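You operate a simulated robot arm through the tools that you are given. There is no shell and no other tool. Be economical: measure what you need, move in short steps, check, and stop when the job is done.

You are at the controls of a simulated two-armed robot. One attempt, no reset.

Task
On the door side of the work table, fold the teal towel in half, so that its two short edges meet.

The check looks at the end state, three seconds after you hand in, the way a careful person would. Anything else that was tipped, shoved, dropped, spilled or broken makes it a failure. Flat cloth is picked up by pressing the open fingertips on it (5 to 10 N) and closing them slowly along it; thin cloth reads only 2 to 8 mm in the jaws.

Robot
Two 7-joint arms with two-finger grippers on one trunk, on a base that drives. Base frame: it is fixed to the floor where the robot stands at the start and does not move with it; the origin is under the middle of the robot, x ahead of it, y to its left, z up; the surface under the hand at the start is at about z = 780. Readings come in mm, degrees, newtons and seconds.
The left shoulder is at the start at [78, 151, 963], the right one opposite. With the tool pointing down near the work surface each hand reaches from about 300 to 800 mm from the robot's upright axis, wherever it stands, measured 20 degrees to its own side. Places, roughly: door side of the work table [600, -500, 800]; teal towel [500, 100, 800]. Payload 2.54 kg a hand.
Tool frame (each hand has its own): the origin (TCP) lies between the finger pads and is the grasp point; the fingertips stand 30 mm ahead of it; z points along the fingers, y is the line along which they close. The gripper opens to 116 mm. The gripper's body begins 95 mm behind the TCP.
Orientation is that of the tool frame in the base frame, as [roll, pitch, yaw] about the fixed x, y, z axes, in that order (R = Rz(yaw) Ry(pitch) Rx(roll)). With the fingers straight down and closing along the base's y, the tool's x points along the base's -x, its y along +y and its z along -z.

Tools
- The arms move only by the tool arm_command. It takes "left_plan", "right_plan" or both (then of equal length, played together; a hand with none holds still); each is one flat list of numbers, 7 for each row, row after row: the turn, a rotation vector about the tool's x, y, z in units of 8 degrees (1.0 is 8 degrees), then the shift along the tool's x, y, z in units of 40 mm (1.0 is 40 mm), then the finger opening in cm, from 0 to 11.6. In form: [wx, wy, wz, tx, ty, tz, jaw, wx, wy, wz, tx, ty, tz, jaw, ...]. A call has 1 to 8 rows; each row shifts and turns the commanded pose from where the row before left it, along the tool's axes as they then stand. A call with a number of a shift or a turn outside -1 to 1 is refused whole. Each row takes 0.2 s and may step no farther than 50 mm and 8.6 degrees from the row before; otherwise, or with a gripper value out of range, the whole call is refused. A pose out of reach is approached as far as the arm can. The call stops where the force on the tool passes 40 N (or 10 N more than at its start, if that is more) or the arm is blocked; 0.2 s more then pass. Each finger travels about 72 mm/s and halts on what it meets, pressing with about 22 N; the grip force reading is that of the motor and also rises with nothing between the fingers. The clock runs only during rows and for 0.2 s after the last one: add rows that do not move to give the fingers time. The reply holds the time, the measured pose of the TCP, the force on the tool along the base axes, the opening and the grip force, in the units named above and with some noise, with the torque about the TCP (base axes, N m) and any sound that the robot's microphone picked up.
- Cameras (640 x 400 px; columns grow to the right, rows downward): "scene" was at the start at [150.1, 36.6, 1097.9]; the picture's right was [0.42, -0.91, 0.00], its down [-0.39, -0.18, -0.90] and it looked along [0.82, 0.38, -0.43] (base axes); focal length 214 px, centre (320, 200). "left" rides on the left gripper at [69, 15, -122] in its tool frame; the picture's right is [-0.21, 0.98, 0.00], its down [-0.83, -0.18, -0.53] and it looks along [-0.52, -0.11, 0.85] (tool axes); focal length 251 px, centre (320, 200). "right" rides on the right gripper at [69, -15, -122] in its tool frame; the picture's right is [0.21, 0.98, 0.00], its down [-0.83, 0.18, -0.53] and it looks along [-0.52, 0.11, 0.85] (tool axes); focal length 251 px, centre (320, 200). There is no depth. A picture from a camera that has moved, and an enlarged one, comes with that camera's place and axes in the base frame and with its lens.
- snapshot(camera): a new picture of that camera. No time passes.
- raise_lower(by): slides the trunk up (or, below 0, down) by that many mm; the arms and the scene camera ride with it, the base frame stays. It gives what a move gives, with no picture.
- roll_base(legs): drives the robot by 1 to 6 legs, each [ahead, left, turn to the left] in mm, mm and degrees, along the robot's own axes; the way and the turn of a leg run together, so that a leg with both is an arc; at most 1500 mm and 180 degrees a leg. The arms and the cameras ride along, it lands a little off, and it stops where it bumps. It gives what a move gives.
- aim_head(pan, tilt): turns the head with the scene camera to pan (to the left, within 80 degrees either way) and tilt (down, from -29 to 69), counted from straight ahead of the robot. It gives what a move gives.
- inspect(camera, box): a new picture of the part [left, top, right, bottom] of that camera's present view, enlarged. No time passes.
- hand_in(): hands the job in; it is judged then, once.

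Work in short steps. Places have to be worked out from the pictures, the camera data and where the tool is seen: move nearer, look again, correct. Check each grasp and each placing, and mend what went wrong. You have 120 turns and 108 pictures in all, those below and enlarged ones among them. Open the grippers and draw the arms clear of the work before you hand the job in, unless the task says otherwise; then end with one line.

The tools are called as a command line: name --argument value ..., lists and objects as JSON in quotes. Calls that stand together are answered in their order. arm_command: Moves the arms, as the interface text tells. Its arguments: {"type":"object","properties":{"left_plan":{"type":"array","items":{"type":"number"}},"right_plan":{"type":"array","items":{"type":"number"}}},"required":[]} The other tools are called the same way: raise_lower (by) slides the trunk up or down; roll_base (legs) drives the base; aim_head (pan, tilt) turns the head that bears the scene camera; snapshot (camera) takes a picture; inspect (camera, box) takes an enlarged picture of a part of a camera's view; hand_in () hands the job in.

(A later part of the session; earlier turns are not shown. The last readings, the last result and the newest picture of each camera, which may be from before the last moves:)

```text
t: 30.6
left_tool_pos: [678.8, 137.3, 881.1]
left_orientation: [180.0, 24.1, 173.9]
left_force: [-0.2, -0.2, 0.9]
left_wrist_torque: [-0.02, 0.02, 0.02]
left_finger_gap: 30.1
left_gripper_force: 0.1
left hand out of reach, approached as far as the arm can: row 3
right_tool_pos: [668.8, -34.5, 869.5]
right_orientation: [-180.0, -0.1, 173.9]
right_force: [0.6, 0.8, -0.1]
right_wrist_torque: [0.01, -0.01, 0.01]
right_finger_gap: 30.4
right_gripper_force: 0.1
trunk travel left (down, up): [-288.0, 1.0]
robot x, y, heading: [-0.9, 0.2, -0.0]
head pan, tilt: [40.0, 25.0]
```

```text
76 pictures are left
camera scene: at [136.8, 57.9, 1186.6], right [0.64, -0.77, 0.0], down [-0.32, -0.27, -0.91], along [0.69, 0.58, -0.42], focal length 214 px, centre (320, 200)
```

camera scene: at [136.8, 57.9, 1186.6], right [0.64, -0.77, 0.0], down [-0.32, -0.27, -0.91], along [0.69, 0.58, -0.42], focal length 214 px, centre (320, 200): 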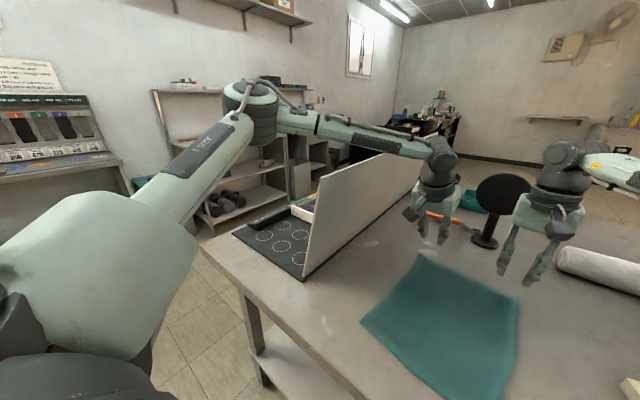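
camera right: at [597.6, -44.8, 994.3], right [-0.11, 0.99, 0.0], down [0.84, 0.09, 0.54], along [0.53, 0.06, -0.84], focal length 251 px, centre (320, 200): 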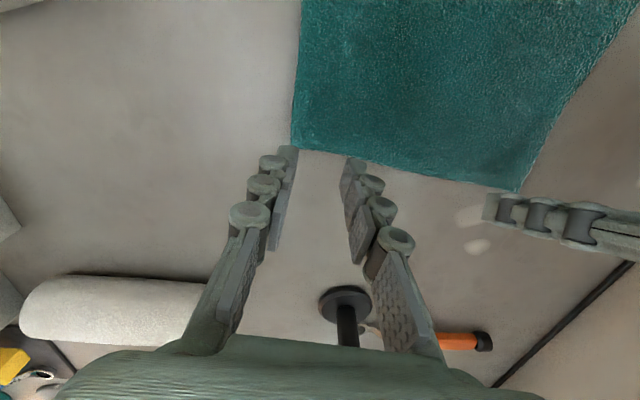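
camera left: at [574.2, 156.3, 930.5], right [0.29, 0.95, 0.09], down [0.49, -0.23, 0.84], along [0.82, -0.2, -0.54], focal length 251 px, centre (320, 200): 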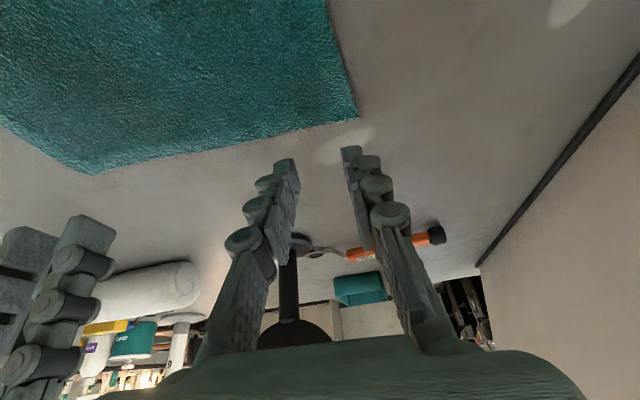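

The left arm's posture is far out and strongly bent (forearm heading about -60°), so the hand yaw may be what limits it. I'll retract, untilt, and turn the left hand's yaw toward the forearm.

arm_command --left_plan '[0, 0, 0, 0.9, 0, -0.4, 3, 0, 0, 0, 0.9, 0, -0.4, 3, 0, 1, 0, 0, 0, 0, 3, 0, 1, 0, 0, 0, 0, 3, 0, 1, 0, 0, 0, 0, 3, 0, 0, 1, 0, 0, 0, 3, 0, 0, 1, 0, 0, 0, 3, 0, 0, 1, 0, 0, 0, 3]'

arm_command --left_plan '[0, 0, 1, 0, 0, 0, 3, 0, 0, 1, 0, 0, 0, 3, 0, 0, 0, -0.8, 0.4, 0, 3, 0, 0, 0, -0.8, 0.4, 0, 3, 0, 0, 0, 0, 0, 0, 3]'

snapshot --camera "scene"

```text
t: 32.4
left_tool_pos: [594.4, 151.8, 881.8]
left_orientation: [-180.0, 0.1, 150.0]
left_force: [0.5, -0.1, -0.3]
left_wrist_torque: [-0.01, 0.0, 0.02]
left_finger_gap: 30.1
left_gripper_force: 0.0
left hand out of reach, approached as far as the arm can: row 5
right_tool_pos: [668.5, -33.9, 869.8]
right_orientation: [-180.0, 0.0, 173.9]
right_force: [-0.2, 0.0, 0.1]
right_wrist_torque: [0.0, 0.01, -0.01]
right_finger_gap: 29.8
right_gripper_force: 0.1
trunk travel left (down, up): [-288.0, 1.0]
robot x, y, heading: [-3.5, 0.4, 0.1]
head pan, tilt: [40.0, 25.0]
```

```text
t: 33.6
left_tool_pos: [608.3, 164.7, 886.9]
left_orientation: [-179.9, -0.1, 134.0]
left_force: [0.0, -0.1, -0.5]
left_wrist_torque: [0.0, -0.01, 0.01]
left_finger_gap: 30.2
left_gripper_force: 0.1
left hand out of reach, approached as far as the arm can: row 3, 4
right_tool_pos: [667.8, -33.2, 869.8]
right_orientation: [-179.9, 0.0, 173.9]
right_force: [-0.3, 0.3, 0.2]
right_wrist_torque: [-0.03, 0.0, -0.02]
right_finger_gap: 29.9
right_gripper_force: 0.1
trunk travel left (down, up): [-288.0, 1.0]
robot x, y, heading: [-1.6, 2.0, 0.3]
head pan, tilt: [40.0, 25.0]
```

```text
75 pictures are left
camera scene: at [137.0, 57.9, 1186.5], right [0.64, -0.77, 0.0], down [-0.32, -0.27, -0.91], along [0.69, 0.58, -0.42], focal length 214 px, centre (320, 200)
```

scene: 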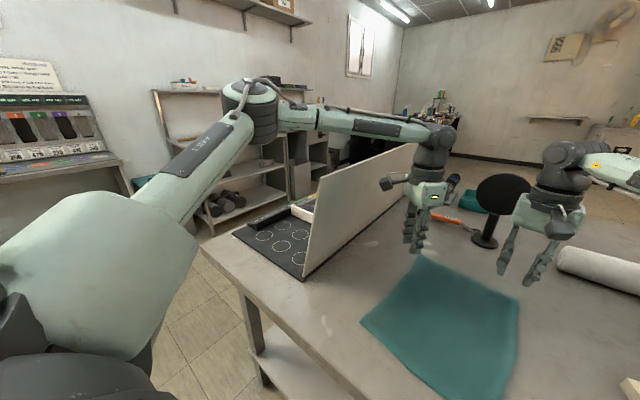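

Yaw isn't the limit; wrist extension is. With the trunk up I'll try a larger forward tilt (about 36°) at the aligned yaw.

arm_command --left_plan '[0, 0, -1, 0.5, 0, 0, 3, 0, 0, -1, 0.5, 0, 0, 3, 0, 0, -1, 0, 0, 0, 3, 0, 0, -1, 0, 0, 0, 3, 0, 0, -1, 0, 0, 0, 3, 0, -1, 0, 0, 0, 0, 3, 0, -1, 0, 0, 0, 0, 3, 0, -1, 0, 0, 0, 0, 3]'

arm_command --left_plan '[0, -1, 0, 0, 0, 0, 3, 0, -0.5, 0, 0, 0, 0, 3, 0, 0, 0, 0, 0, 0, 3]'

```text
t: 35.4
left_tool_pos: [578.8, 192.9, 887.6]
left_orientation: [-179.9, 24.1, 174.0]
left_force: [-0.1, 0.3, -0.3]
left_wrist_torque: [0.02, -0.03, 0.0]
left_finger_gap: 30.0
left_gripper_force: 0.0
right_tool_pos: [668.8, -35.0, 871.5]
right_orientation: [-179.9, 0.1, 173.9]
right_force: [0.1, -0.6, -0.3]
right_wrist_torque: [0.03, 0.0, -0.02]
right_finger_gap: 30.0
right_gripper_force: 0.0
trunk travel left (down, up): [-288.0, 1.0]
robot x, y, heading: [0.9, 0.2, -0.0]
head pan, tilt: [40.0, 25.0]
```

```text
t: 36.2
left_tool_pos: [578.6, 190.9, 888.3]
left_orientation: [179.9, 36.1, 173.9]
left_force: [-0.1, 0.6, 0.2]
left_wrist_torque: [-0.01, -0.01, 0.0]
left_finger_gap: 29.8
left_gripper_force: 0.0
right_tool_pos: [668.8, -33.6, 871.4]
right_orientation: [179.9, 0.0, 173.9]
right_force: [-0.2, 0.2, -1.1]
right_wrist_torque: [0.0, -0.01, 0.03]
right_finger_gap: 30.1
right_gripper_force: 0.0
trunk travel left (down, up): [-288.0, 1.0]
robot x, y, heading: [4.8, -2.9, 0.0]
head pan, tilt: [40.0, 25.0]
```

Now forward and down with the 36° tilt.

arm_command --left_plan '[0, 0, 0, -0.387, -0.306, 0.615, 3, 0, 0, 0, -0.387, -0.306, 0.615, 3, 0, 0, 0, -0.387, -0.306, 0.615, 3, 0, 0, 0, -0.387, -0.306, 0.615, 3, 0, 0, 0, 0, 0, 0, 3]'

snapshot --camera "scene"

```text
t: 37.4
left_tool_pos: [679.8, 131.0, 844.9]
left_orientation: [179.8, 35.9, 173.9]
left_force: [-1.3, 0.7, -0.1]
left_wrist_torque: [0.0, -0.02, 0.0]
left_finger_gap: 30.2
left_gripper_force: 0.1
right_tool_pos: [668.2, -32.7, 870.3]
right_orientation: [-180.0, -0.1, 173.8]
right_force: [0.0, -0.1, 0.4]
right_wrist_torque: [-0.02, 0.0, 0.0]
right_finger_gap: 30.1
right_gripper_force: 0.1
trunk travel left (down, up): [-288.0, 1.0]
robot x, y, heading: [0.0, 1.0, 0.1]
head pan, tilt: [40.0, 25.0]
```

```text
74 pictures are left
camera scene: at [136.8, 57.9, 1186.6], right [0.64, -0.77, 0.0], down [-0.32, -0.27, -0.91], along [0.69, 0.58, -0.42], focal length 214 px, centre (320, 200)
```

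scene: 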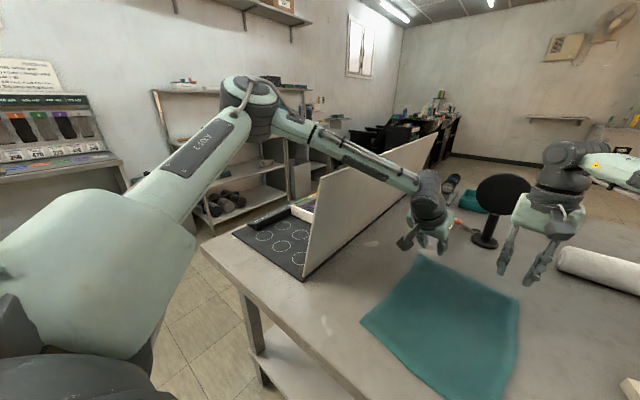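

Left can get there, but its forearm passes close over the board. Sliding the base about 110 mm to the right would put the left arm in a better posture. I'll lift and retract both hands first.

arm_command --left_plan '[0, 0, 0, -0.3, 0, -0.4, 3, 0, 0, 0, -0.3, 0, -0.4, 3, 0, 0, 0, 0.8, 0, -0.6, 3, 0, 0, 0, 0.8, 0, -0.6, 3, 0, 0, 0, 0, 0, 0, 3]' --right_plan '[0, 0, 0, 0.8, 0, -0.5, 3, 0, 0, 0, 0.8, 0, -0.5, 3, 0, 0, 0, 0.8, 0, 0, 3, 0, 0, 0, 0, 0, 0, 3, 0, 0, 0, 0, 0, 0, 3]'

roll_base --legs '[[0, -110, 0]]'

snapshot --camera "scene"

```text
t: 38.6
left_tool_pos: [601.9, 140.1, 887.2]
left_orientation: [179.9, 36.0, 173.9]
left_force: [0.8, -0.3, 0.1]
left_wrist_torque: [-0.04, 0.0, 0.01]
left_finger_gap: 30.0
left_gripper_force: 0.0
right_tool_pos: [573.3, -23.3, 908.5]
right_orientation: [-179.9, 0.0, 173.8]
right_force: [0.5, 0.6, -0.6]
right_wrist_torque: [0.01, 0.02, 0.0]
right_finger_gap: 30.1
right_gripper_force: 0.1
trunk travel left (down, up): [-288.0, 1.0]
robot x, y, heading: [0.1, -0.7, 0.1]
head pan, tilt: [40.0, 25.0]
```

```text
t: 40.3
left_tool_pos: [601.4, 30.1, 886.6]
left_orientation: [179.8, 36.0, 174.0]
left_force: [0.7, -0.2, -0.4]
left_wrist_torque: [0.04, -0.03, 0.01]
left_finger_gap: 29.9
left_gripper_force: 0.1
right_tool_pos: [572.7, -132.3, 908.4]
right_orientation: [179.9, 0.1, 173.9]
right_force: [0.3, 0.1, -0.3]
right_wrist_torque: [-0.01, -0.04, -0.01]
right_finger_gap: 30.3
right_gripper_force: 0.1
trunk travel left (down, up): [-288.0, 1.0]
robot x, y, heading: [2.0, -111.7, 0.3]
head pan, tilt: [40.0, 25.0]
```

```text
73 pictures are left
camera scene: at [137.2, -51.8, 1186.5], right [0.64, -0.76, 0.0], down [-0.32, -0.27, -0.91], along [0.69, 0.58, -0.42], focal length 214 px, centre (320, 200)
```

scene: 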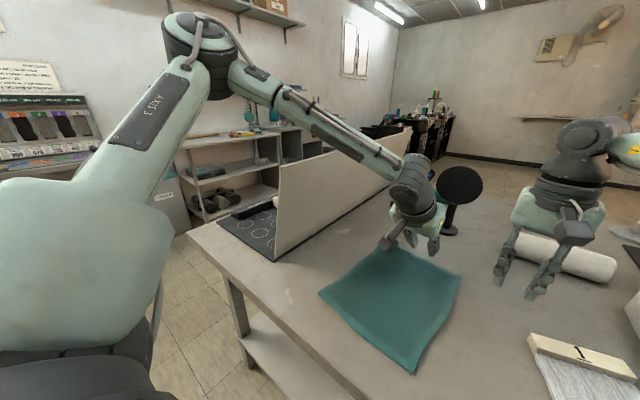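

Now bring the left hand back over the corner from this new base position.

arm_command --left_plan '[0, 0, 0, -0.465, 0.9, 0.34, 3, 0, 0, 0, -0.465, 0.9, 0.34, 3, 0, 0, 0, -0.465, 0.9, 0.34, 3, 0, 0, 0, 0, 0, 0, 3]'

snapshot --camera "scene"

```text
t: 41.3
left_tool_pos: [680.9, 131.3, 887.4]
left_orientation: [179.9, 36.0, 174.0]
left_force: [0.0, -0.4, -0.1]
left_wrist_torque: [0.0, 0.0, -0.03]
left_finger_gap: 30.0
left_gripper_force: 0.1
right_tool_pos: [572.1, -133.1, 909.6]
right_orientation: [-180.0, -0.1, 174.1]
right_force: [-0.1, 1.1, -0.2]
right_wrist_torque: [0.02, 0.0, 0.03]
right_finger_gap: 29.8
right_gripper_force: 0.0
trunk travel left (down, up): [-288.0, 1.0]
robot x, y, heading: [-2.8, -110.5, 0.3]
head pan, tilt: [40.0, 25.0]
```

```text
72 pictures are left
camera scene: at [137.1, -51.7, 1186.6], right [0.64, -0.76, 0.0], down [-0.32, -0.27, -0.91], along [0.69, 0.58, -0.42], focal length 214 px, centre (320, 200)
```

scene: 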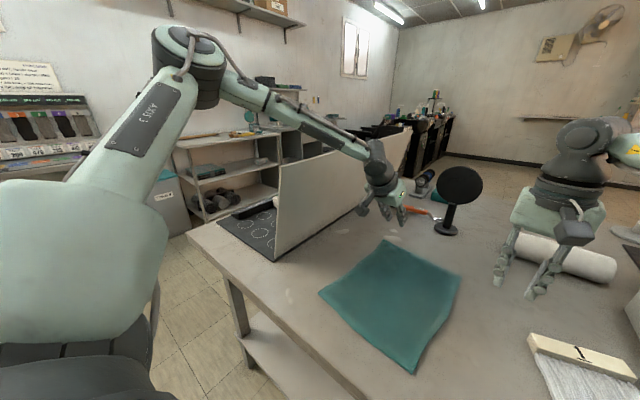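

Much better: the elbow sits high and near the board's front end. I'll reduce the left tilt to about 20° and move the right hand toward its corner.

arm_command --left_plan '[0, 1, 0, 0, 0, 0, 3, 0, 1, 0, 0, 0, 0, 3, 0, 0, 0, 0, 0, 0, 3, 0, 0, 0, 0, 0, 0, 3]' --right_plan '[0, 0, 0, -0.5, 0.75, 0.2, 3, 0, 0, 0, -0.5, 0.75, 0.2, 3, 0, 0, 0, -0.5, 0.7, 0.2, 3, 0, 0, 0, -0.5, 0.55, 0.2, 3]'

snapshot --camera "scene"

```text
t: 42.3
left_tool_pos: [682.6, 132.2, 886.5]
left_orientation: [179.8, 19.9, 173.9]
left_force: [-0.4, -0.1, -0.3]
left_wrist_torque: [-0.01, -0.02, 0.0]
left_finger_gap: 30.0
left_gripper_force: 0.0
right_tool_pos: [664.4, -30.8, 878.3]
right_orientation: [-179.9, 0.0, 174.0]
right_force: [-1.0, -0.6, -0.2]
right_wrist_torque: [0.02, -0.01, 0.0]
right_finger_gap: 29.9
right_gripper_force: 0.1
trunk travel left (down, up): [-288.0, 1.0]
robot x, y, heading: [-0.1, -110.9, 0.1]
head pan, tilt: [40.0, 25.0]
```

```text
71 pictures are left
camera scene: at [137.3, -51.1, 1186.4], right [0.64, -0.76, 0.0], down [-0.32, -0.27, -0.91], along [0.69, 0.58, -0.42], focal length 214 px, centre (320, 200)
```

scene: 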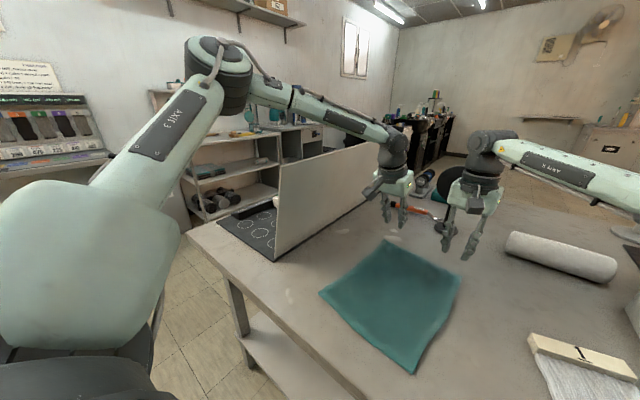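

Works well. Reduce left tilt to 10°, and lower both hands to just above the cloth.

arm_command --left_plan '[0, 1, 0, 0, 0, 0, 3, 0, 0.25, 0, -0.12, 0, 0.02, 3, 0, 0, 0, 0.09, 0, 0.51, 3, 0, 0, 0, 0.09, 0, 0.51, 3, 0, 0, 0, 0.09, 0, 0.51, 3, 0, 0, 0, 0, 0, 0, 3]' --right_plan '[0, 0, 0, 0, 0, 0, 3, 0, 0, 0, -0.08, -0.07, 0, 3, 0, 0, 0, 0, 0, 0.467, 3, 0, 0, 0, 0, 0, 0.467, 3, 0, 0, 0, 0, 0, 0.467, 3, 0, 0, 0, 0, 0, 0, 3]'

snapshot --camera "left"

snapshot --camera "right"

snapshot --camera "scene"

```text
t: 43.7
left_tool_pos: [686.9, 131.6, 823.9]
left_orientation: [179.9, 10.0, 174.0]
left_force: [0.1, 0.0, -0.9]
left_wrist_torque: [0.04, 0.02, 0.0]
left_finger_gap: 30.2
left_gripper_force: 0.1
right_tool_pos: [667.7, -34.9, 822.0]
right_orientation: [-179.9, 0.1, 174.1]
right_force: [-0.6, 0.9, 0.5]
right_wrist_torque: [-0.03, 0.02, 0.0]
right_finger_gap: 30.4
right_gripper_force: 0.0
trunk travel left (down, up): [-288.0, 1.0]
robot x, y, heading: [0.9, -108.7, -0.2]
head pan, tilt: [40.0, 25.0]
```

```text
70 pictures are left
camera left: at [599.5, 156.0, 933.9], right [0.31, 0.95, 0.04], down [0.7, -0.26, 0.67], along [0.65, -0.18, -0.74], focal length 251 px, centre (320, 200)
```

left: 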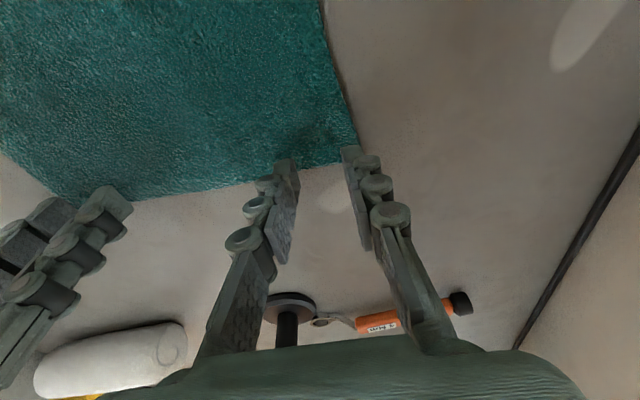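

```text
69 pictures are left
camera right: at [596.2, -42.8, 943.9], right [-0.11, 0.99, 0.0], down [0.84, 0.09, 0.53], along [0.53, 0.06, -0.85], focal length 251 px, centre (320, 200)
```

right: 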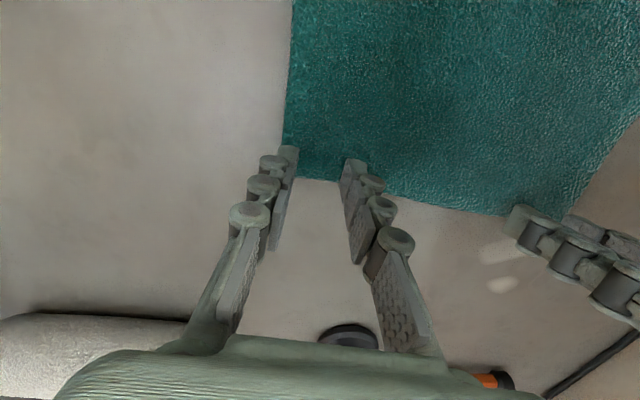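

```text
68 pictures are left
camera scene: at [137.0, -51.6, 1186.6], right [0.64, -0.76, 0.0], down [-0.32, -0.27, -0.91], along [0.69, 0.58, -0.42], focal length 214 px, centre (320, 200)
```

scene: 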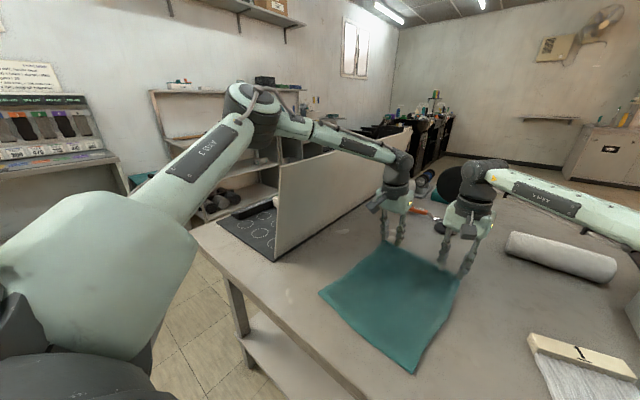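

Geometry checks out: the left elbow is before the board and high. Edges lie at x≈700 (left) and 680 (right). I'll shift slightly inward and approach the cloth.

arm_command --left_plan '[0, 0, 0, 0.12, -0.1, -0.02, 3, 0, 0, 0, 0.03, 0, 0.17, 3, 0, 0, 0, 0, 0, 0.05, 3, 0, 0, 0, 0, 0, 0, 3]' --right_plan '[0, 0, 0, 0.05, 0.1, 0, 3, 0, 0, 0, 0, 0, 0.17, 3, 0, 0, 0, 0, 0, 0.05, 3, 0, 0, 0, 0, 0, 0, 3]'

```text
t: 44.7
left_tool_pos: [680.3, 127.9, 816.4]
left_orientation: [180.0, 10.0, 174.0]
left_force: [-0.4, -0.4, 0.4]
left_wrist_torque: [0.01, -0.02, 0.01]
left_finger_gap: 30.2
left_gripper_force: 0.2
right_tool_pos: [665.1, -30.6, 813.6]
right_orientation: [180.0, 0.0, 174.0]
right_force: [1.0, -0.8, 2.8]
right_wrist_torque: [-0.01, -0.02, 0.0]
right_finger_gap: 29.8
right_gripper_force: 0.0
trunk travel left (down, up): [-288.0, 1.0]
robot x, y, heading: [-0.6, -108.4, 0.1]
head pan, tilt: [40.0, 25.0]
```

Right tip just touches (2.8 N). Lower each a little further to get 5–10 N.

arm_command --left_plan '[0, 0, 0, 0.01, 0, 0.08, 3, 0, 0, 0, 0, 0, 0.03, 3]' --right_plan '[0, 0, 0, 0, 0, 0.03, 3, 0, 0, 0, 0, 0, 0, 3]'

```text
t: 45.3
left_tool_pos: [679.9, 129.1, 814.9]
left_orientation: [179.9, 10.1, 173.9]
left_force: [1.8, 0.4, 4.6]
left_wrist_torque: [-0.03, -0.01, 0.02]
left_finger_gap: 30.3
left_gripper_force: 0.0
right_tool_pos: [664.3, -30.2, 811.7]
right_orientation: [179.9, 0.2, 174.0]
right_force: [1.4, 0.5, 6.4]
right_wrist_torque: [-0.02, -0.03, 0.0]
right_finger_gap: 29.9
right_gripper_force: 0.0
trunk travel left (down, up): [-288.0, 1.0]
robot x, y, heading: [6.0, -110.0, 0.2]
head pan, tilt: [40.0, 25.0]
```

Good contact. Press a touch more and close both slowly.

arm_command --left_plan '[0, 0, 0, 0, 0, 0.04, 3, 0, 0, 0, 0, 0, 0.01, 2.6, 0, 0, 0, 0, 0, 0, 2.2, 0, 0, 0, 0, 0, 0, 1.8, 0, 0, 0, 0, 0, 0, 1.4, 0, 0, 0, 0, 0, 0, 0.9, 0, 0, 0, 0, 0, 0, 0.4, 0, 0, 0, 0, 0, 0, 0]' --right_plan '[0, 0, 0, 0, 0, 0.02, 3, 0, 0, 0, 0, 0, 0.01, 2.6, 0, 0, 0, 0, 0, 0, 2.2, 0, 0, 0, 0, 0, 0, 1.8, 0, 0, 0, 0, 0, 0, 1.4, 0, 0, 0, 0, 0, 0, 0.9, 0, 0, 0, 0, 0, 0, 0.4, 0, 0, 0, 0, 0, 0, 0]'

snapshot --camera "left"

snapshot --camera "right"

```text
t: 47.1
left_tool_pos: [678.8, 127.2, 811.2]
left_orientation: [-179.9, 10.2, 174.0]
left_force: [-1.4, -8.0, 6.5]
left_wrist_torque: [-0.18, 0.06, 0.03]
left_finger_gap: 3.5
left_gripper_force: 21.8
left hand out of reach, approached as far as the arm can: row 2
right_tool_pos: [664.3, -28.4, 811.0]
right_orientation: [179.8, 0.0, 174.0]
right_force: [0.0, 7.2, 5.4]
right_wrist_torque: [0.21, 0.01, 0.04]
right_finger_gap: 4.0
right_gripper_force: 21.8
trunk travel left (down, up): [-288.0, 1.0]
robot x, y, heading: [-0.2, -111.3, 0.2]
head pan, tilt: [40.0, 25.0]
```

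```text
67 pictures are left
camera left: at [591.7, 152.5, 920.7], right [0.31, 0.95, 0.04], down [0.7, -0.26, 0.67], along [0.65, -0.18, -0.74], focal length 251 px, centre (320, 200)
```

left: 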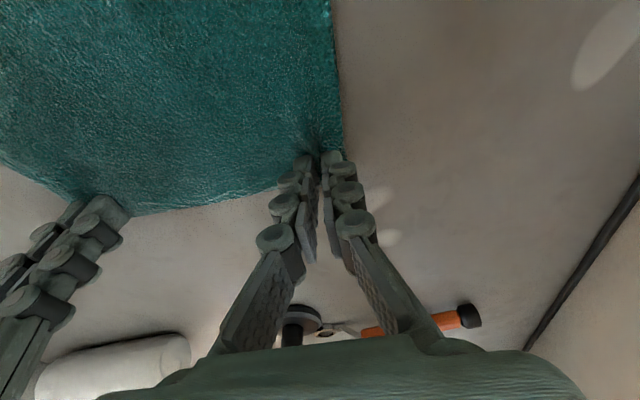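

```text
66 pictures are left
camera right: at [593.5, -37.9, 933.3], right [-0.11, 0.99, 0.0], down [0.84, 0.09, 0.53], along [0.53, 0.06, -0.85], focal length 251 px, centre (320, 200)
```

right: 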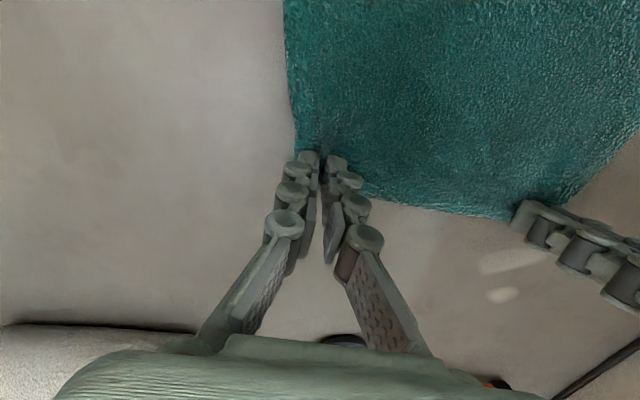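

Both grips read 3.5–4 mm of cloth. Begin the fold arc: first quarter, checking the hold.

arm_command --left_plan '[0, 0.31, 0, -0.02, -0.011, -0.488, 0, 0, 0.31, 0, 0.126, -0.011, -0.469, 0, 0, 0.31, 0, 0.268, -0.011, -0.432, 0, 0, 0.31, 0, 0.39, -0.011, -0.379, 0]' --right_plan '[0, 0, 0, 0.062, -0.011, -0.488, 0, 0, 0, 0, 0.184, -0.011, -0.469, 0, 0, 0, 0, 0.298, -0.011, -0.432, 0, 0, 0, 0, 0.401, -0.011, -0.379, 0]'

aim_head --pan 12 --tilt 40

snapshot --camera "scene"

```text
t: 48.1
left_tool_pos: [642.2, 131.3, 880.1]
left_orientation: [179.9, 0.1, 174.0]
left_force: [-0.7, -10.0, -0.4]
left_wrist_torque: [-0.31, -0.02, 0.09]
left_finger_gap: 3.8
left_gripper_force: 21.4
right_tool_pos: [626.7, -26.8, 880.9]
right_orientation: [179.9, 0.0, 174.0]
right_force: [-0.3, 10.6, -0.4]
right_wrist_torque: [0.29, -0.03, 0.06]
right_finger_gap: 3.7
right_gripper_force: 21.8
trunk travel left (down, up): [-288.0, 1.0]
robot x, y, heading: [0.7, -110.8, 0.3]
head pan, tilt: [40.0, 25.0]
```

```text
t: 49.1
left_tool_pos: [642.0, 132.0, 880.0]
left_orientation: [179.9, 0.0, 174.1]
left_force: [0.1, -10.5, -0.2]
left_wrist_torque: [-0.34, 0.01, 0.11]
left_finger_gap: 3.6
left_gripper_force: 22.1
right_tool_pos: [626.5, -28.3, 881.2]
right_orientation: [179.9, 0.0, 174.0]
right_force: [-0.1, 10.5, 0.3]
right_wrist_torque: [0.32, 0.0, 0.08]
right_finger_gap: 4.0
right_gripper_force: 22.1
trunk travel left (down, up): [-288.0, 1.0]
robot x, y, heading: [1.4, -102.9, 0.2]
head pan, tilt: [12.0, 40.0]
```

```text
65 pictures are left
camera scene: at [149.9, -93.0, 1163.2], right [0.21, -0.98, 0.0], down [-0.63, -0.14, -0.77], along [0.75, 0.16, -0.64], focal length 214 px, centre (320, 200)
```

scene: 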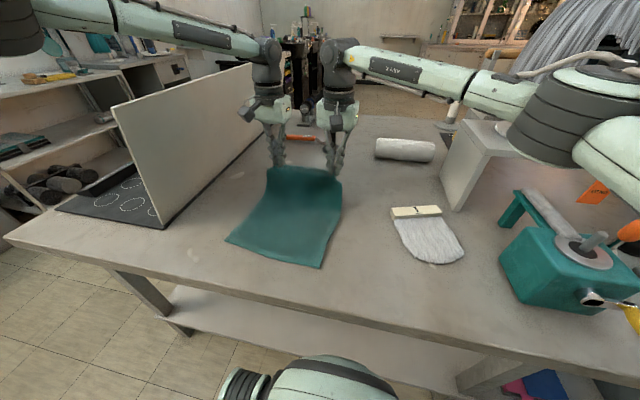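

Both corners lifted nicely; the edge is taut sideways by 10 N, so I'll ease inward slightly while continuing over the top.

arm_command --left_plan '[0, 0, 0, 0.496, -0.05, -0.311, 0, 0, 0, 0, 0.566, -0.04, -0.231, 0, 0, 0, 0, 0.614, -0.011, -0.142, 0, 0, 0, 0, 0.639, -0.011, -0.048, 0, 0, 0, 0, 0.639, -0.011, 0.048, 0, 0, 0, 0, 0.614, -0.011, 0.142, 0]' --right_plan '[0, 0, 0, 0.489, 0.03, -0.311, 0, 0, 0, 0, 0.558, 0.02, -0.231, 0, 0, 0, 0, 0.605, -0.011, -0.142, 0, 0, 0, 0, 0.629, -0.011, -0.048, 0, 0, 0, 0, 0.629, -0.011, 0.048, 0, 0, 0, 0, 0.605, -0.011, 0.142, 0]'

snapshot --camera "scene"

```text
t: 50.5
left_tool_pos: [498.8, 141.7, 901.4]
left_orientation: [179.9, 0.1, 173.9]
left_force: [0.3, -3.9, 0.8]
left_wrist_torque: [-0.15, 0.03, 0.0]
left_finger_gap: 3.6
left_gripper_force: 21.8
right_tool_pos: [488.5, -12.6, 903.0]
right_orientation: [179.9, 0.0, 174.0]
right_force: [-0.1, 4.1, 0.8]
right_wrist_torque: [0.14, -0.01, 0.0]
right_finger_gap: 3.7
right_gripper_force: 21.9
trunk travel left (down, up): [-288.0, 1.0]
robot x, y, heading: [-0.7, -108.8, -0.1]
head pan, tilt: [12.0, 40.0]
```

```text
64 pictures are left
camera scene: at [149.5, -93.0, 1163.3], right [0.21, -0.98, 0.0], down [-0.63, -0.14, -0.77], along [0.75, 0.16, -0.64], focal length 214 px, centre (320, 200)
```

scene: 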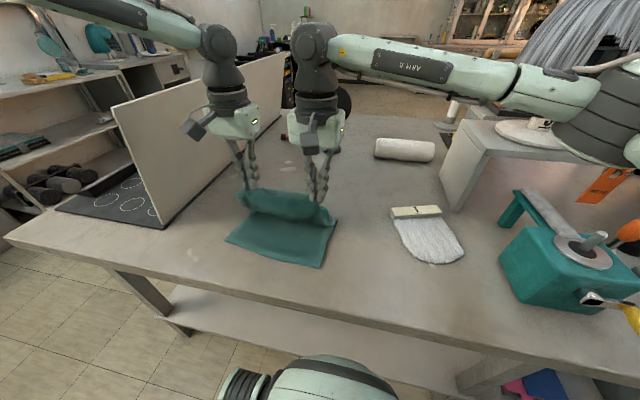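

Fold coming over well. Next, descend to just above the near edge.

arm_command --left_plan '[0, 0, 0, 0.6, -0.015, 0.2, 0, 0, 0, 0, 0.52, -0.015, 0.3, 0, 0, 0, 0, 0.42, -0.015, 0.42, 0, 0, 0, 0, 0.3, -0.015, 0.45, 0, 0, 0, 0, 0.17, 0, 0.4, 0, 0, 0, 0, 0, 0, 0, 0]' --right_plan '[0, 0, 0, 0.6, 0, 0.2, 0, 0, 0, 0, 0.52, 0, 0.3, 0, 0, 0, 0, 0.42, 0, 0.42, 0, 0, 0, 0, 0.3, 0, 0.45, 0, 0, 0, 0, 0.17, 0, 0.4, 0, 0, 0, 0, 0, 0, 0, 0]'

snapshot --camera "scene"

snapshot --camera "left"

snapshot --camera "right"

```text
t: 51.9
left_tool_pos: [418.4, 146.7, 828.3]
left_orientation: [179.9, 0.0, 174.0]
left_force: [0.1, -2.0, 0.3]
left_wrist_torque: [-0.03, 0.01, -0.01]
left_finger_gap: 3.4
left_gripper_force: 21.8
right_tool_pos: [408.4, -3.6, 831.5]
right_orientation: [-179.9, 0.0, 174.0]
right_force: [0.0, 1.4, 0.0]
right_wrist_torque: [0.02, -0.01, -0.02]
right_finger_gap: 3.7
right_gripper_force: 21.9
trunk travel left (down, up): [-288.0, 1.0]
robot x, y, heading: [1.7, -107.6, -0.0]
head pan, tilt: [12.0, 40.0]
```

```text
63 pictures are left
camera scene: at [149.8, -93.1, 1163.2], right [0.21, -0.98, 0.0], down [-0.63, -0.14, -0.77], along [0.75, 0.16, -0.64], focal length 214 px, centre (320, 200)
```

scene: 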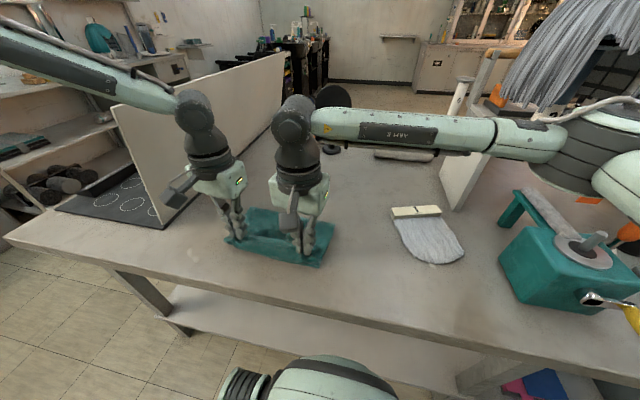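

```text
62 pictures are left
camera left: at [351.7, 169.0, 951.7], right [0.32, 0.95, 0.0], down [0.8, -0.27, 0.53], along [0.51, -0.17, -0.85], focal length 251 px, centre (320, 200)
```

left: 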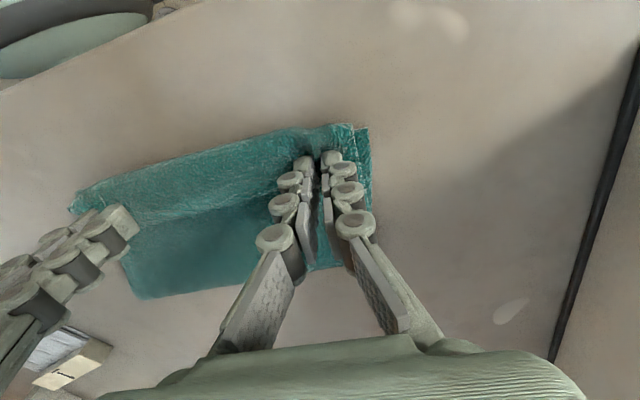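

```text
61 pictures are left
camera right: at [337.4, -12.6, 953.6], right [-0.11, 0.99, 0.0], down [0.84, 0.09, 0.53], along [0.53, 0.06, -0.85], focal length 251 px, centre (320, 200)
```

right: 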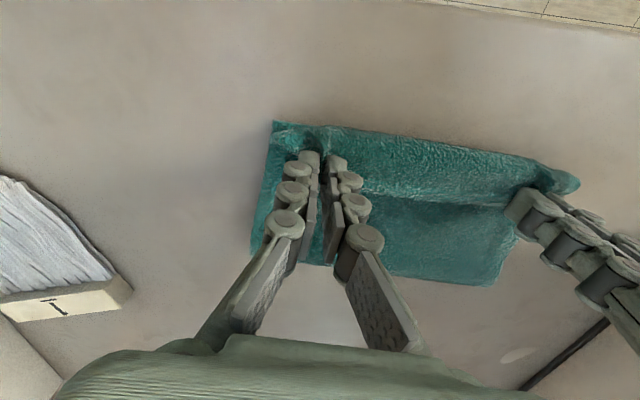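

Aligned close to the near edge. Lower about 9 mm, open gently, then lift off.

arm_command --left_plan '[0, 0, 0, 0, 0, 0.2, 0, 0, 0, 0, 0, 0, 0, 0, 0, 0, 0, 0, 0, 0, 0.5, 0, 0, 0, 0, 0, 0, 1.0, 0, 0, 0, 0, 0, 0, 1.6, 0, 0, 0, 0, 0, -0.1, 1.6, 0, 0, 0, 0, 0, -0.5, 1.6, 0, 0, 0, 0, 0, -0.9, 1.6]' --right_plan '[0, 0, 0, 0, 0, 0.28, 0, 0, 0, 0, 0, 0, 0, 0, 0, 0, 0, 0, 0, 0, 0.5, 0, 0, 0, 0, 0, 0, 1.0, 0, 0, 0, 0, 0, 0, 1.6, 0, 0, 0, 0, 0, -0.1, 1.6, 0, 0, 0, 0, 0, -0.5, 1.6, 0, 0, 0, 0, 0, -0.9, 1.6]'

snapshot --camera "left"

snapshot --camera "right"

snapshot --camera "scene"

```text
t: 53.7
left_tool_pos: [419.3, 148.1, 882.0]
left_orientation: [179.9, 0.1, 174.0]
left_force: [-0.4, 0.3, -0.9]
left_wrist_torque: [-0.01, 0.0, -0.04]
left_finger_gap: 16.1
left_gripper_force: 0.1
right_tool_pos: [407.7, -4.9, 881.3]
right_orientation: [180.0, 0.0, 174.0]
right_force: [0.2, -0.3, 0.4]
right_wrist_torque: [0.01, -0.03, -0.01]
right_finger_gap: 16.2
right_gripper_force: 0.0
trunk travel left (down, up): [-288.0, 1.0]
robot x, y, heading: [3.3, -110.1, 0.0]
head pan, tilt: [12.0, 40.0]
```

```text
60 pictures are left
camera left: at [351.7, 170.1, 1004.7], right [0.32, 0.95, 0.0], down [0.8, -0.27, 0.53], along [0.51, -0.17, -0.85], focal length 251 px, centre (320, 200)
```

left: 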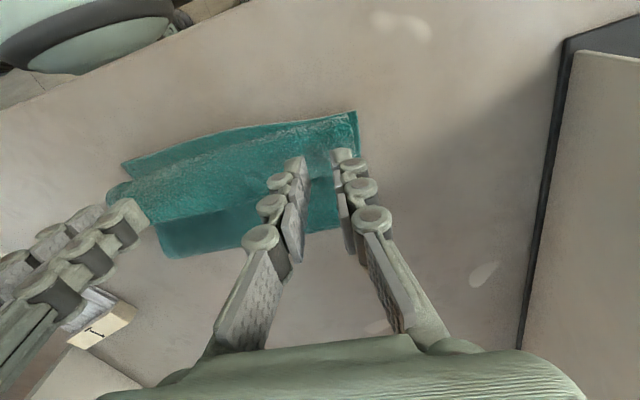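

```text
59 pictures are left
camera right: at [336.6, -12.5, 1003.0], right [-0.11, 0.99, 0.0], down [0.84, 0.09, 0.53], along [0.53, 0.06, -0.85], focal length 251 px, centre (320, 200)
```

right: 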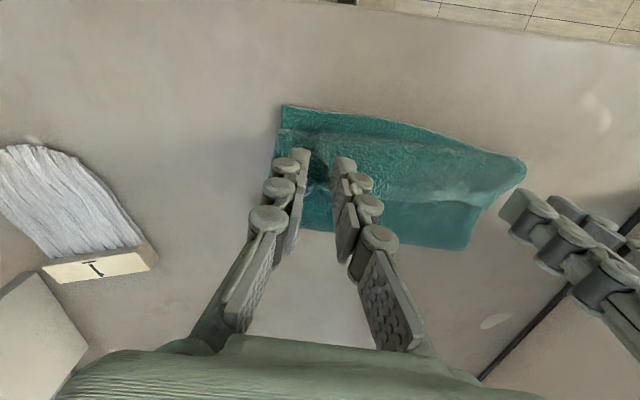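

```text
58 pictures are left
camera scene: at [149.3, -93.2, 1163.2], right [0.21, -0.98, 0.0], down [-0.63, -0.14, -0.77], along [0.75, 0.16, -0.64], focal length 214 px, centre (320, 200)
```

scene: 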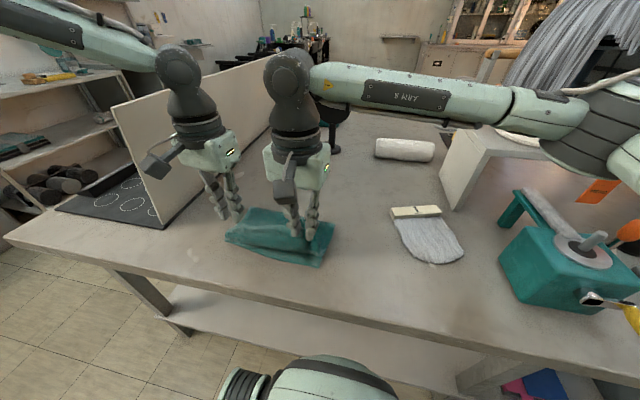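

Released. Move hands up and away (+x) to see the result.

arm_command --left_plan '[0, 0, 0, 0, 0, -0.9, 3, 0, 0, 0, -0.9, 0.2, -0.2, 3, 0, 0, 0, -0.9, 0.2, 0, 3, 0, 0, 0, -0.9, 0.2, 0, 3, 0, 0, 0, -0.9, 0, 0, 3]' --right_plan '[0, 0, 0, 0, 0, -0.9, 3, 0, 0, 0, -0.9, -0.6, -0.2, 3, 0, 0, 0, -0.9, -0.6, 0, 3, 0, 0, 0, -0.9, -0.6, 0, 3, 0, 0, 0, -0.9, -0.6, 0, 3]'

aim_head --pan 28 --tilt 50

inspect --camera "scene" --box '[220, 60, 440, 200]'

snapshot --camera "scene"

```text
t: 54.9
left_tool_pos: [564.7, 155.7, 923.8]
left_orientation: [179.9, 0.0, 174.0]
left_force: [0.6, 0.0, 0.6]
left_wrist_torque: [0.04, 0.05, 0.01]
left_finger_gap: 30.0
left_gripper_force: 0.0
right_tool_pos: [542.9, -114.5, 923.8]
right_orientation: [179.8, -0.2, 174.1]
right_force: [-0.5, -1.4, -0.3]
right_wrist_torque: [0.04, -0.02, 0.01]
right_finger_gap: 29.9
right_gripper_force: 0.0
trunk travel left (down, up): [-288.0, 1.0]
robot x, y, heading: [0.7, -110.1, -0.2]
head pan, tilt: [12.0, 40.0]
```

```text
t: 55.6
left_tool_pos: [564.4, 156.5, 926.4]
left_orientation: [179.8, 0.0, 174.0]
left_force: [0.2, 0.1, -0.2]
left_wrist_torque: [0.01, -0.03, 0.01]
left_finger_gap: 29.8
left_gripper_force: 0.2
right_tool_pos: [543.1, -113.5, 925.2]
right_orientation: [-180.0, 0.0, 174.0]
right_force: [0.3, 0.4, 0.2]
right_wrist_torque: [0.0, -0.02, 0.0]
right_finger_gap: 29.9
right_gripper_force: 0.1
trunk travel left (down, up): [-288.0, 1.0]
robot x, y, heading: [-0.9, -107.1, 0.0]
head pan, tilt: [28.0, 50.0]
```

```text
2.86 times, centred on (330, 130) of scene
camera zoom: at [134.7, -74.7, 1149.1], right [0.47, -0.88, 0.0], down [-0.68, -0.36, -0.64], along [0.57, 0.3, -0.77], focal length 613 px, centre (291, 400)
```

zoom: 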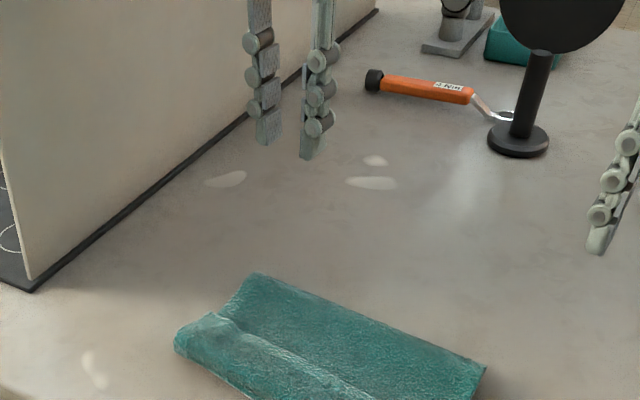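

```text
56 pictures are left
camera scene: at [134.7, -74.7, 1149.1], right [0.47, -0.88, 0.0], down [-0.68, -0.36, -0.64], along [0.57, 0.3, -0.77], focal length 214 px, centre (320, 200)
```

scene: 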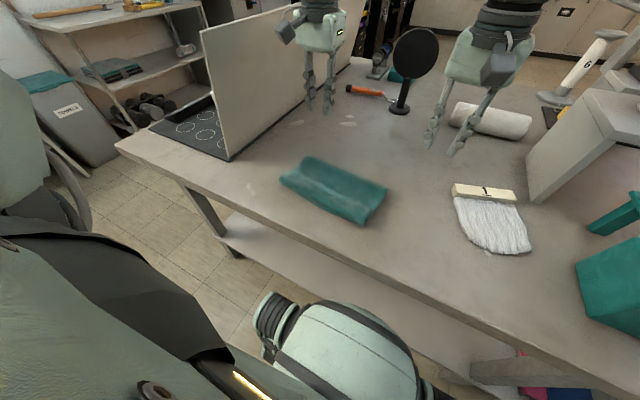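

inspect --camera "scene" --box '[264, 140, 404, 236]'

```text
4.17 times, centred on (334, 188) of scene
camera zoom: at [134.7, -74.7, 1149.1], right [0.47, -0.88, 0.0], down [-0.68, -0.36, -0.64], along [0.57, 0.3, -0.77], focal length 894 px, centre (262, 250)
```

zoom: 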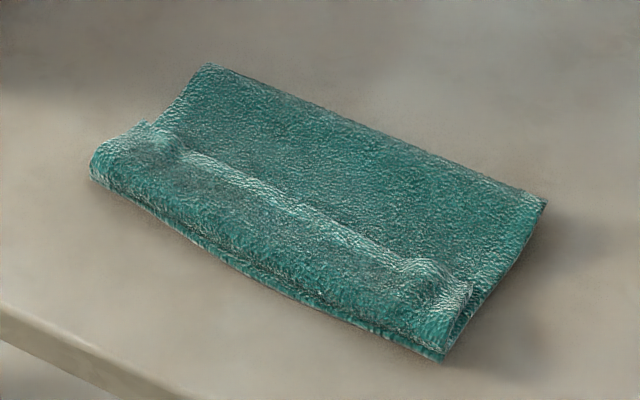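

The crease sits at x≈517 rather than ~548, so I suspect the top layer's edge is tucked under near the front. I'll look closely from the front with the right wrist camera.

arm_command --right_plan '[0, 0, 0, 0.985, 0.16, 0.1, 3, 0, 0, 0, 0.985, 0.16, 0.1, 3, 0, 0, 0, 0.985, 0.16, 0.2, 3, 0, 0, 0, 0.985, 0.16, 0.2, 3, 0, 0, 0, 0.985, 0.16, 0.2, 3, 0, 0, 0, 0, 0, 0, 3]'

snapshot --camera "right"

```text
t: 57.0
left_tool_pos: [565.1, 156.1, 924.3]
left_orientation: [-180.0, 0.1, 173.9]
left_force: [-0.6, 0.6, 0.2]
left_wrist_torque: [0.01, -0.01, -0.01]
left_finger_gap: 29.7
left_gripper_force: 0.1
right_tool_pos: [347.5, -62.2, 893.7]
right_orientation: [179.9, -0.1, 174.0]
right_force: [0.3, -0.6, 0.4]
right_wrist_torque: [0.0, -0.01, 0.01]
right_finger_gap: 29.8
right_gripper_force: 0.2
trunk travel left (down, up): [-288.0, 1.0]
robot x, y, heading: [-0.3, -109.2, 0.2]
head pan, tilt: [28.0, 50.0]
```

```text
54 pictures are left
camera right: at [277.1, -70.4, 1015.7], right [-0.11, 0.99, 0.0], down [0.84, 0.09, 0.53], along [0.53, 0.06, -0.85], focal length 251 px, centre (320, 200)
```

right: 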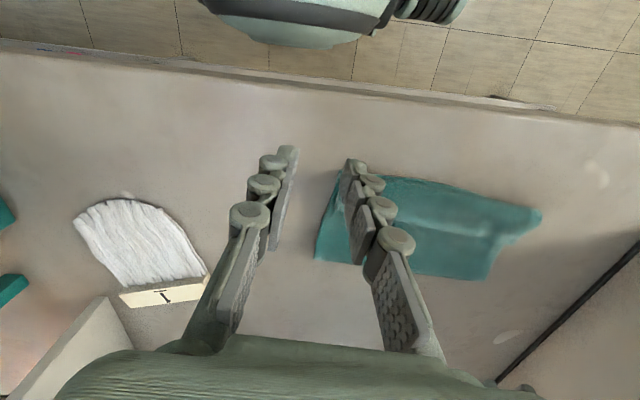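

inspect --camera "right" --box '[300, 150, 560, 300]'

inspect --camera "scene" --box '[350, 190, 400, 230]'

inspect --camera "scene" --box '[270, 150, 330, 200]'

```text
2.46 times, centred on (430, 225) of right
camera zoom: at [277.1, -70.4, 1015.7], right [-0.11, 0.99, 0.0], down [0.84, 0.09, 0.53], along [0.53, 0.06, -0.85], focal length 619 px, centre (49, 138)
```

zoom: 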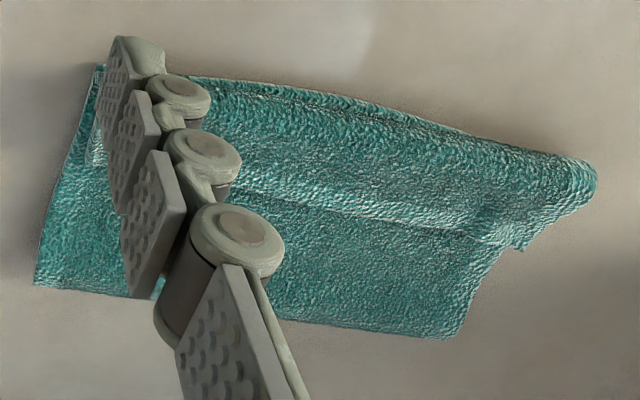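

```text
10.00 times, centred on (375, 210) of scene
camera zoom: at [134.7, -74.8, 1149.0], right [0.47, -0.88, 0.0], down [-0.68, -0.36, -0.64], along [0.57, 0.3, -0.77], focal length 2145 px, centre (-230, 100)
```

zoom: 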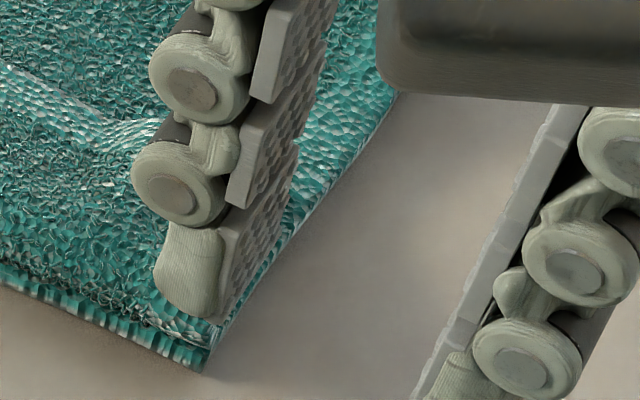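

```text
8.00 times, centred on (300, 175) of scene
camera zoom: at [134.7, -74.8, 1149.0], right [0.47, -0.88, 0.0], down [-0.68, -0.36, -0.64], along [0.57, 0.3, -0.77], focal length 1716 px, centre (480, 400)
```

zoom: 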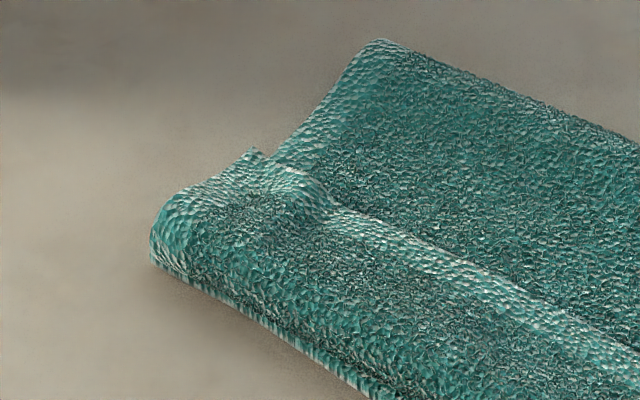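

Now clear: the top layer bulged forward and its last ~38 mm (the far edge) doubled back on top, with the edge line at x≈451→425 and its corners visible. I'll regrasp that edge at the old pinch bumps (about (438,142) and (416,-15)) and re-lay it.

arm_command --left_plan '[0, 0, 0, 0.78, -0.17, 0.2, 3, 0, 0, 0, 0.78, -0.17, 0.3, 3, 0, 0, 0, 0.78, -0.17, 0.5, 3, 0, 0, 0, 0.78, -0.17, 0.8, 3, 0, 0, 0, 0, 0, 0, 3]' --right_plan '[0, 0, 0, -0.79, 0.674, 0, 3, 0, 0, 0, -0.79, 0.674, 0, 3, 0, 0, 0, 0, 0, 0.5, 3, 0, 0, 0, 0, 0, 0.5, 3, 0, 0, 0, 0, 0, 0, 3]'

snapshot --camera "left"

snapshot --camera "right"

```text
t: 58.2
left_tool_pos: [437.5, 142.2, 853.1]
left_orientation: [179.9, 0.1, 174.0]
left_force: [0.2, 0.2, -0.2]
left_wrist_torque: [0.0, 0.0, 0.01]
left_finger_gap: 30.0
left_gripper_force: 0.0
right_tool_pos: [417.1, -14.9, 853.3]
right_orientation: [-180.0, -0.1, 174.0]
right_force: [-0.3, 0.3, 0.3]
right_wrist_torque: [-0.02, -0.01, -0.04]
right_finger_gap: 30.1
right_gripper_force: 0.0
trunk travel left (down, up): [-288.0, 1.0]
robot x, y, heading: [-3.5, -110.2, -0.1]
head pan, tilt: [28.0, 50.0]
```

```text
50 pictures are left
camera left: at [370.3, 164.2, 975.5], right [0.31, 0.95, 0.0], down [0.8, -0.27, 0.54], along [0.51, -0.17, -0.84], focal length 251 px, centre (320, 200)
```

left: 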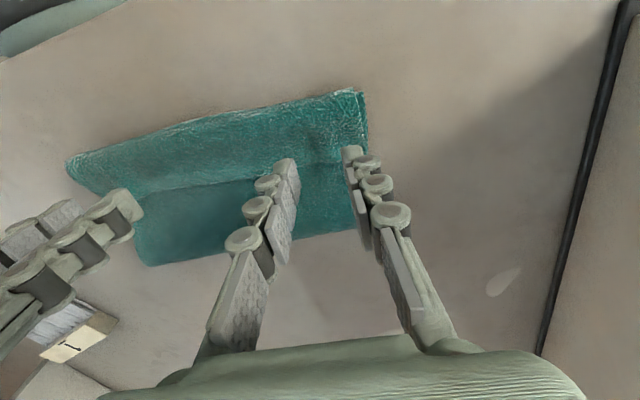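

```text
49 pictures are left
camera right: at [346.6, -23.2, 975.1], right [-0.11, 0.99, 0.0], down [0.84, 0.09, 0.53], along [0.53, 0.06, -0.85], focal length 251 px, centre (320, 200)
```

right: 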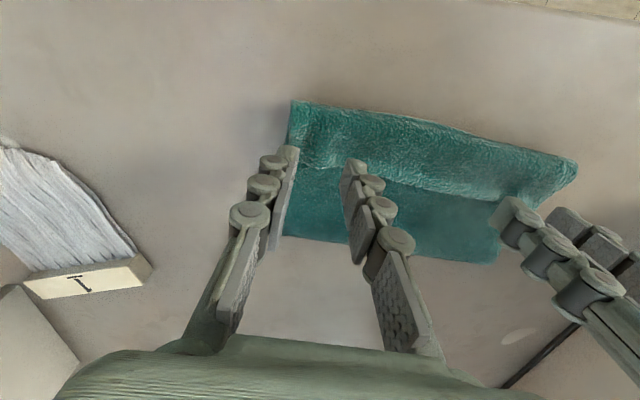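

Positions agree: the edge is ~13 mm beyond each TCP. Descend to near contact.

arm_command --left_plan '[0, 0, 0, 0, 0, 0.35, 3, 0, 0, 0, 0, 0, 0.3, 3, 0, 0, 0, 0, 0, 0, 3]' --right_plan '[0, 0, 0, 0, 0, 0.35, 3, 0, 0, 0, 0, 0, 0.3, 3, 0, 0, 0, 0, 0, 0, 3]'

```text
t: 59.0
left_tool_pos: [437.3, 142.1, 826.9]
left_orientation: [179.9, 0.0, 174.0]
left_force: [0.5, -0.6, 0.7]
left_wrist_torque: [0.02, 0.02, 0.03]
left_finger_gap: 30.2
left_gripper_force: 0.0
right_tool_pos: [416.7, -15.1, 827.8]
right_orientation: [180.0, 0.0, 174.1]
right_force: [0.2, -0.4, -0.2]
right_wrist_torque: [0.0, 0.0, -0.04]
right_finger_gap: 29.9
right_gripper_force: 0.0
trunk travel left (down, up): [-288.0, 1.0]
robot x, y, heading: [1.2, -110.9, -0.0]
head pan, tilt: [28.0, 50.0]
```

arm_command --left_plan '[0, 0, 0, 0, 0, 0.12, 3, 0, 0, 0, 0, 0, 0, 3]' --right_plan '[0, 0, 0, 0, 0, 0.12, 3, 0, 0, 0, 0, 0, 0, 3]'

```text
t: 59.6
left_tool_pos: [438.3, 141.8, 823.0]
left_orientation: [180.0, 0.2, 174.0]
left_force: [-0.8, -0.4, 1.2]
left_wrist_torque: [-0.01, -0.05, -0.02]
left_finger_gap: 30.2
left_gripper_force: 0.0
right_tool_pos: [416.7, -15.8, 823.1]
right_orientation: [179.9, 0.0, 174.0]
right_force: [0.3, -0.5, 0.6]
right_wrist_torque: [-0.04, -0.03, -0.01]
right_finger_gap: 30.1
right_gripper_force: 0.2
trunk travel left (down, up): [-288.0, 1.0]
robot x, y, heading: [-1.4, -108.4, 0.0]
head pan, tilt: [28.0, 50.0]
```

Nearly touching. Another 4 mm down.

arm_command --left_plan '[0, 0, 0, 0, 0, 0.08, 3, 0, 0, 0, 0, 0, 0, 3]' --right_plan '[0, 0, 0, 0, 0, 0.09, 3, 0, 0, 0, 0, 0, 0, 3]'

```text
t: 60.2
left_tool_pos: [437.8, 141.2, 819.0]
left_orientation: [179.9, 0.2, 174.0]
left_force: [-0.8, 1.0, 3.6]
left_wrist_torque: [0.03, -0.02, 0.0]
left_finger_gap: 30.1
left_gripper_force: 0.1
right_tool_pos: [417.3, -14.3, 817.5]
right_orientation: [179.9, 0.0, 174.0]
right_force: [0.0, 1.1, 4.9]
right_wrist_torque: [0.06, -0.01, 0.01]
right_finger_gap: 30.1
right_gripper_force: 0.1
trunk travel left (down, up): [-288.0, 1.0]
robot x, y, heading: [-0.5, -109.5, 0.2]
head pan, tilt: [28.0, 50.0]
```

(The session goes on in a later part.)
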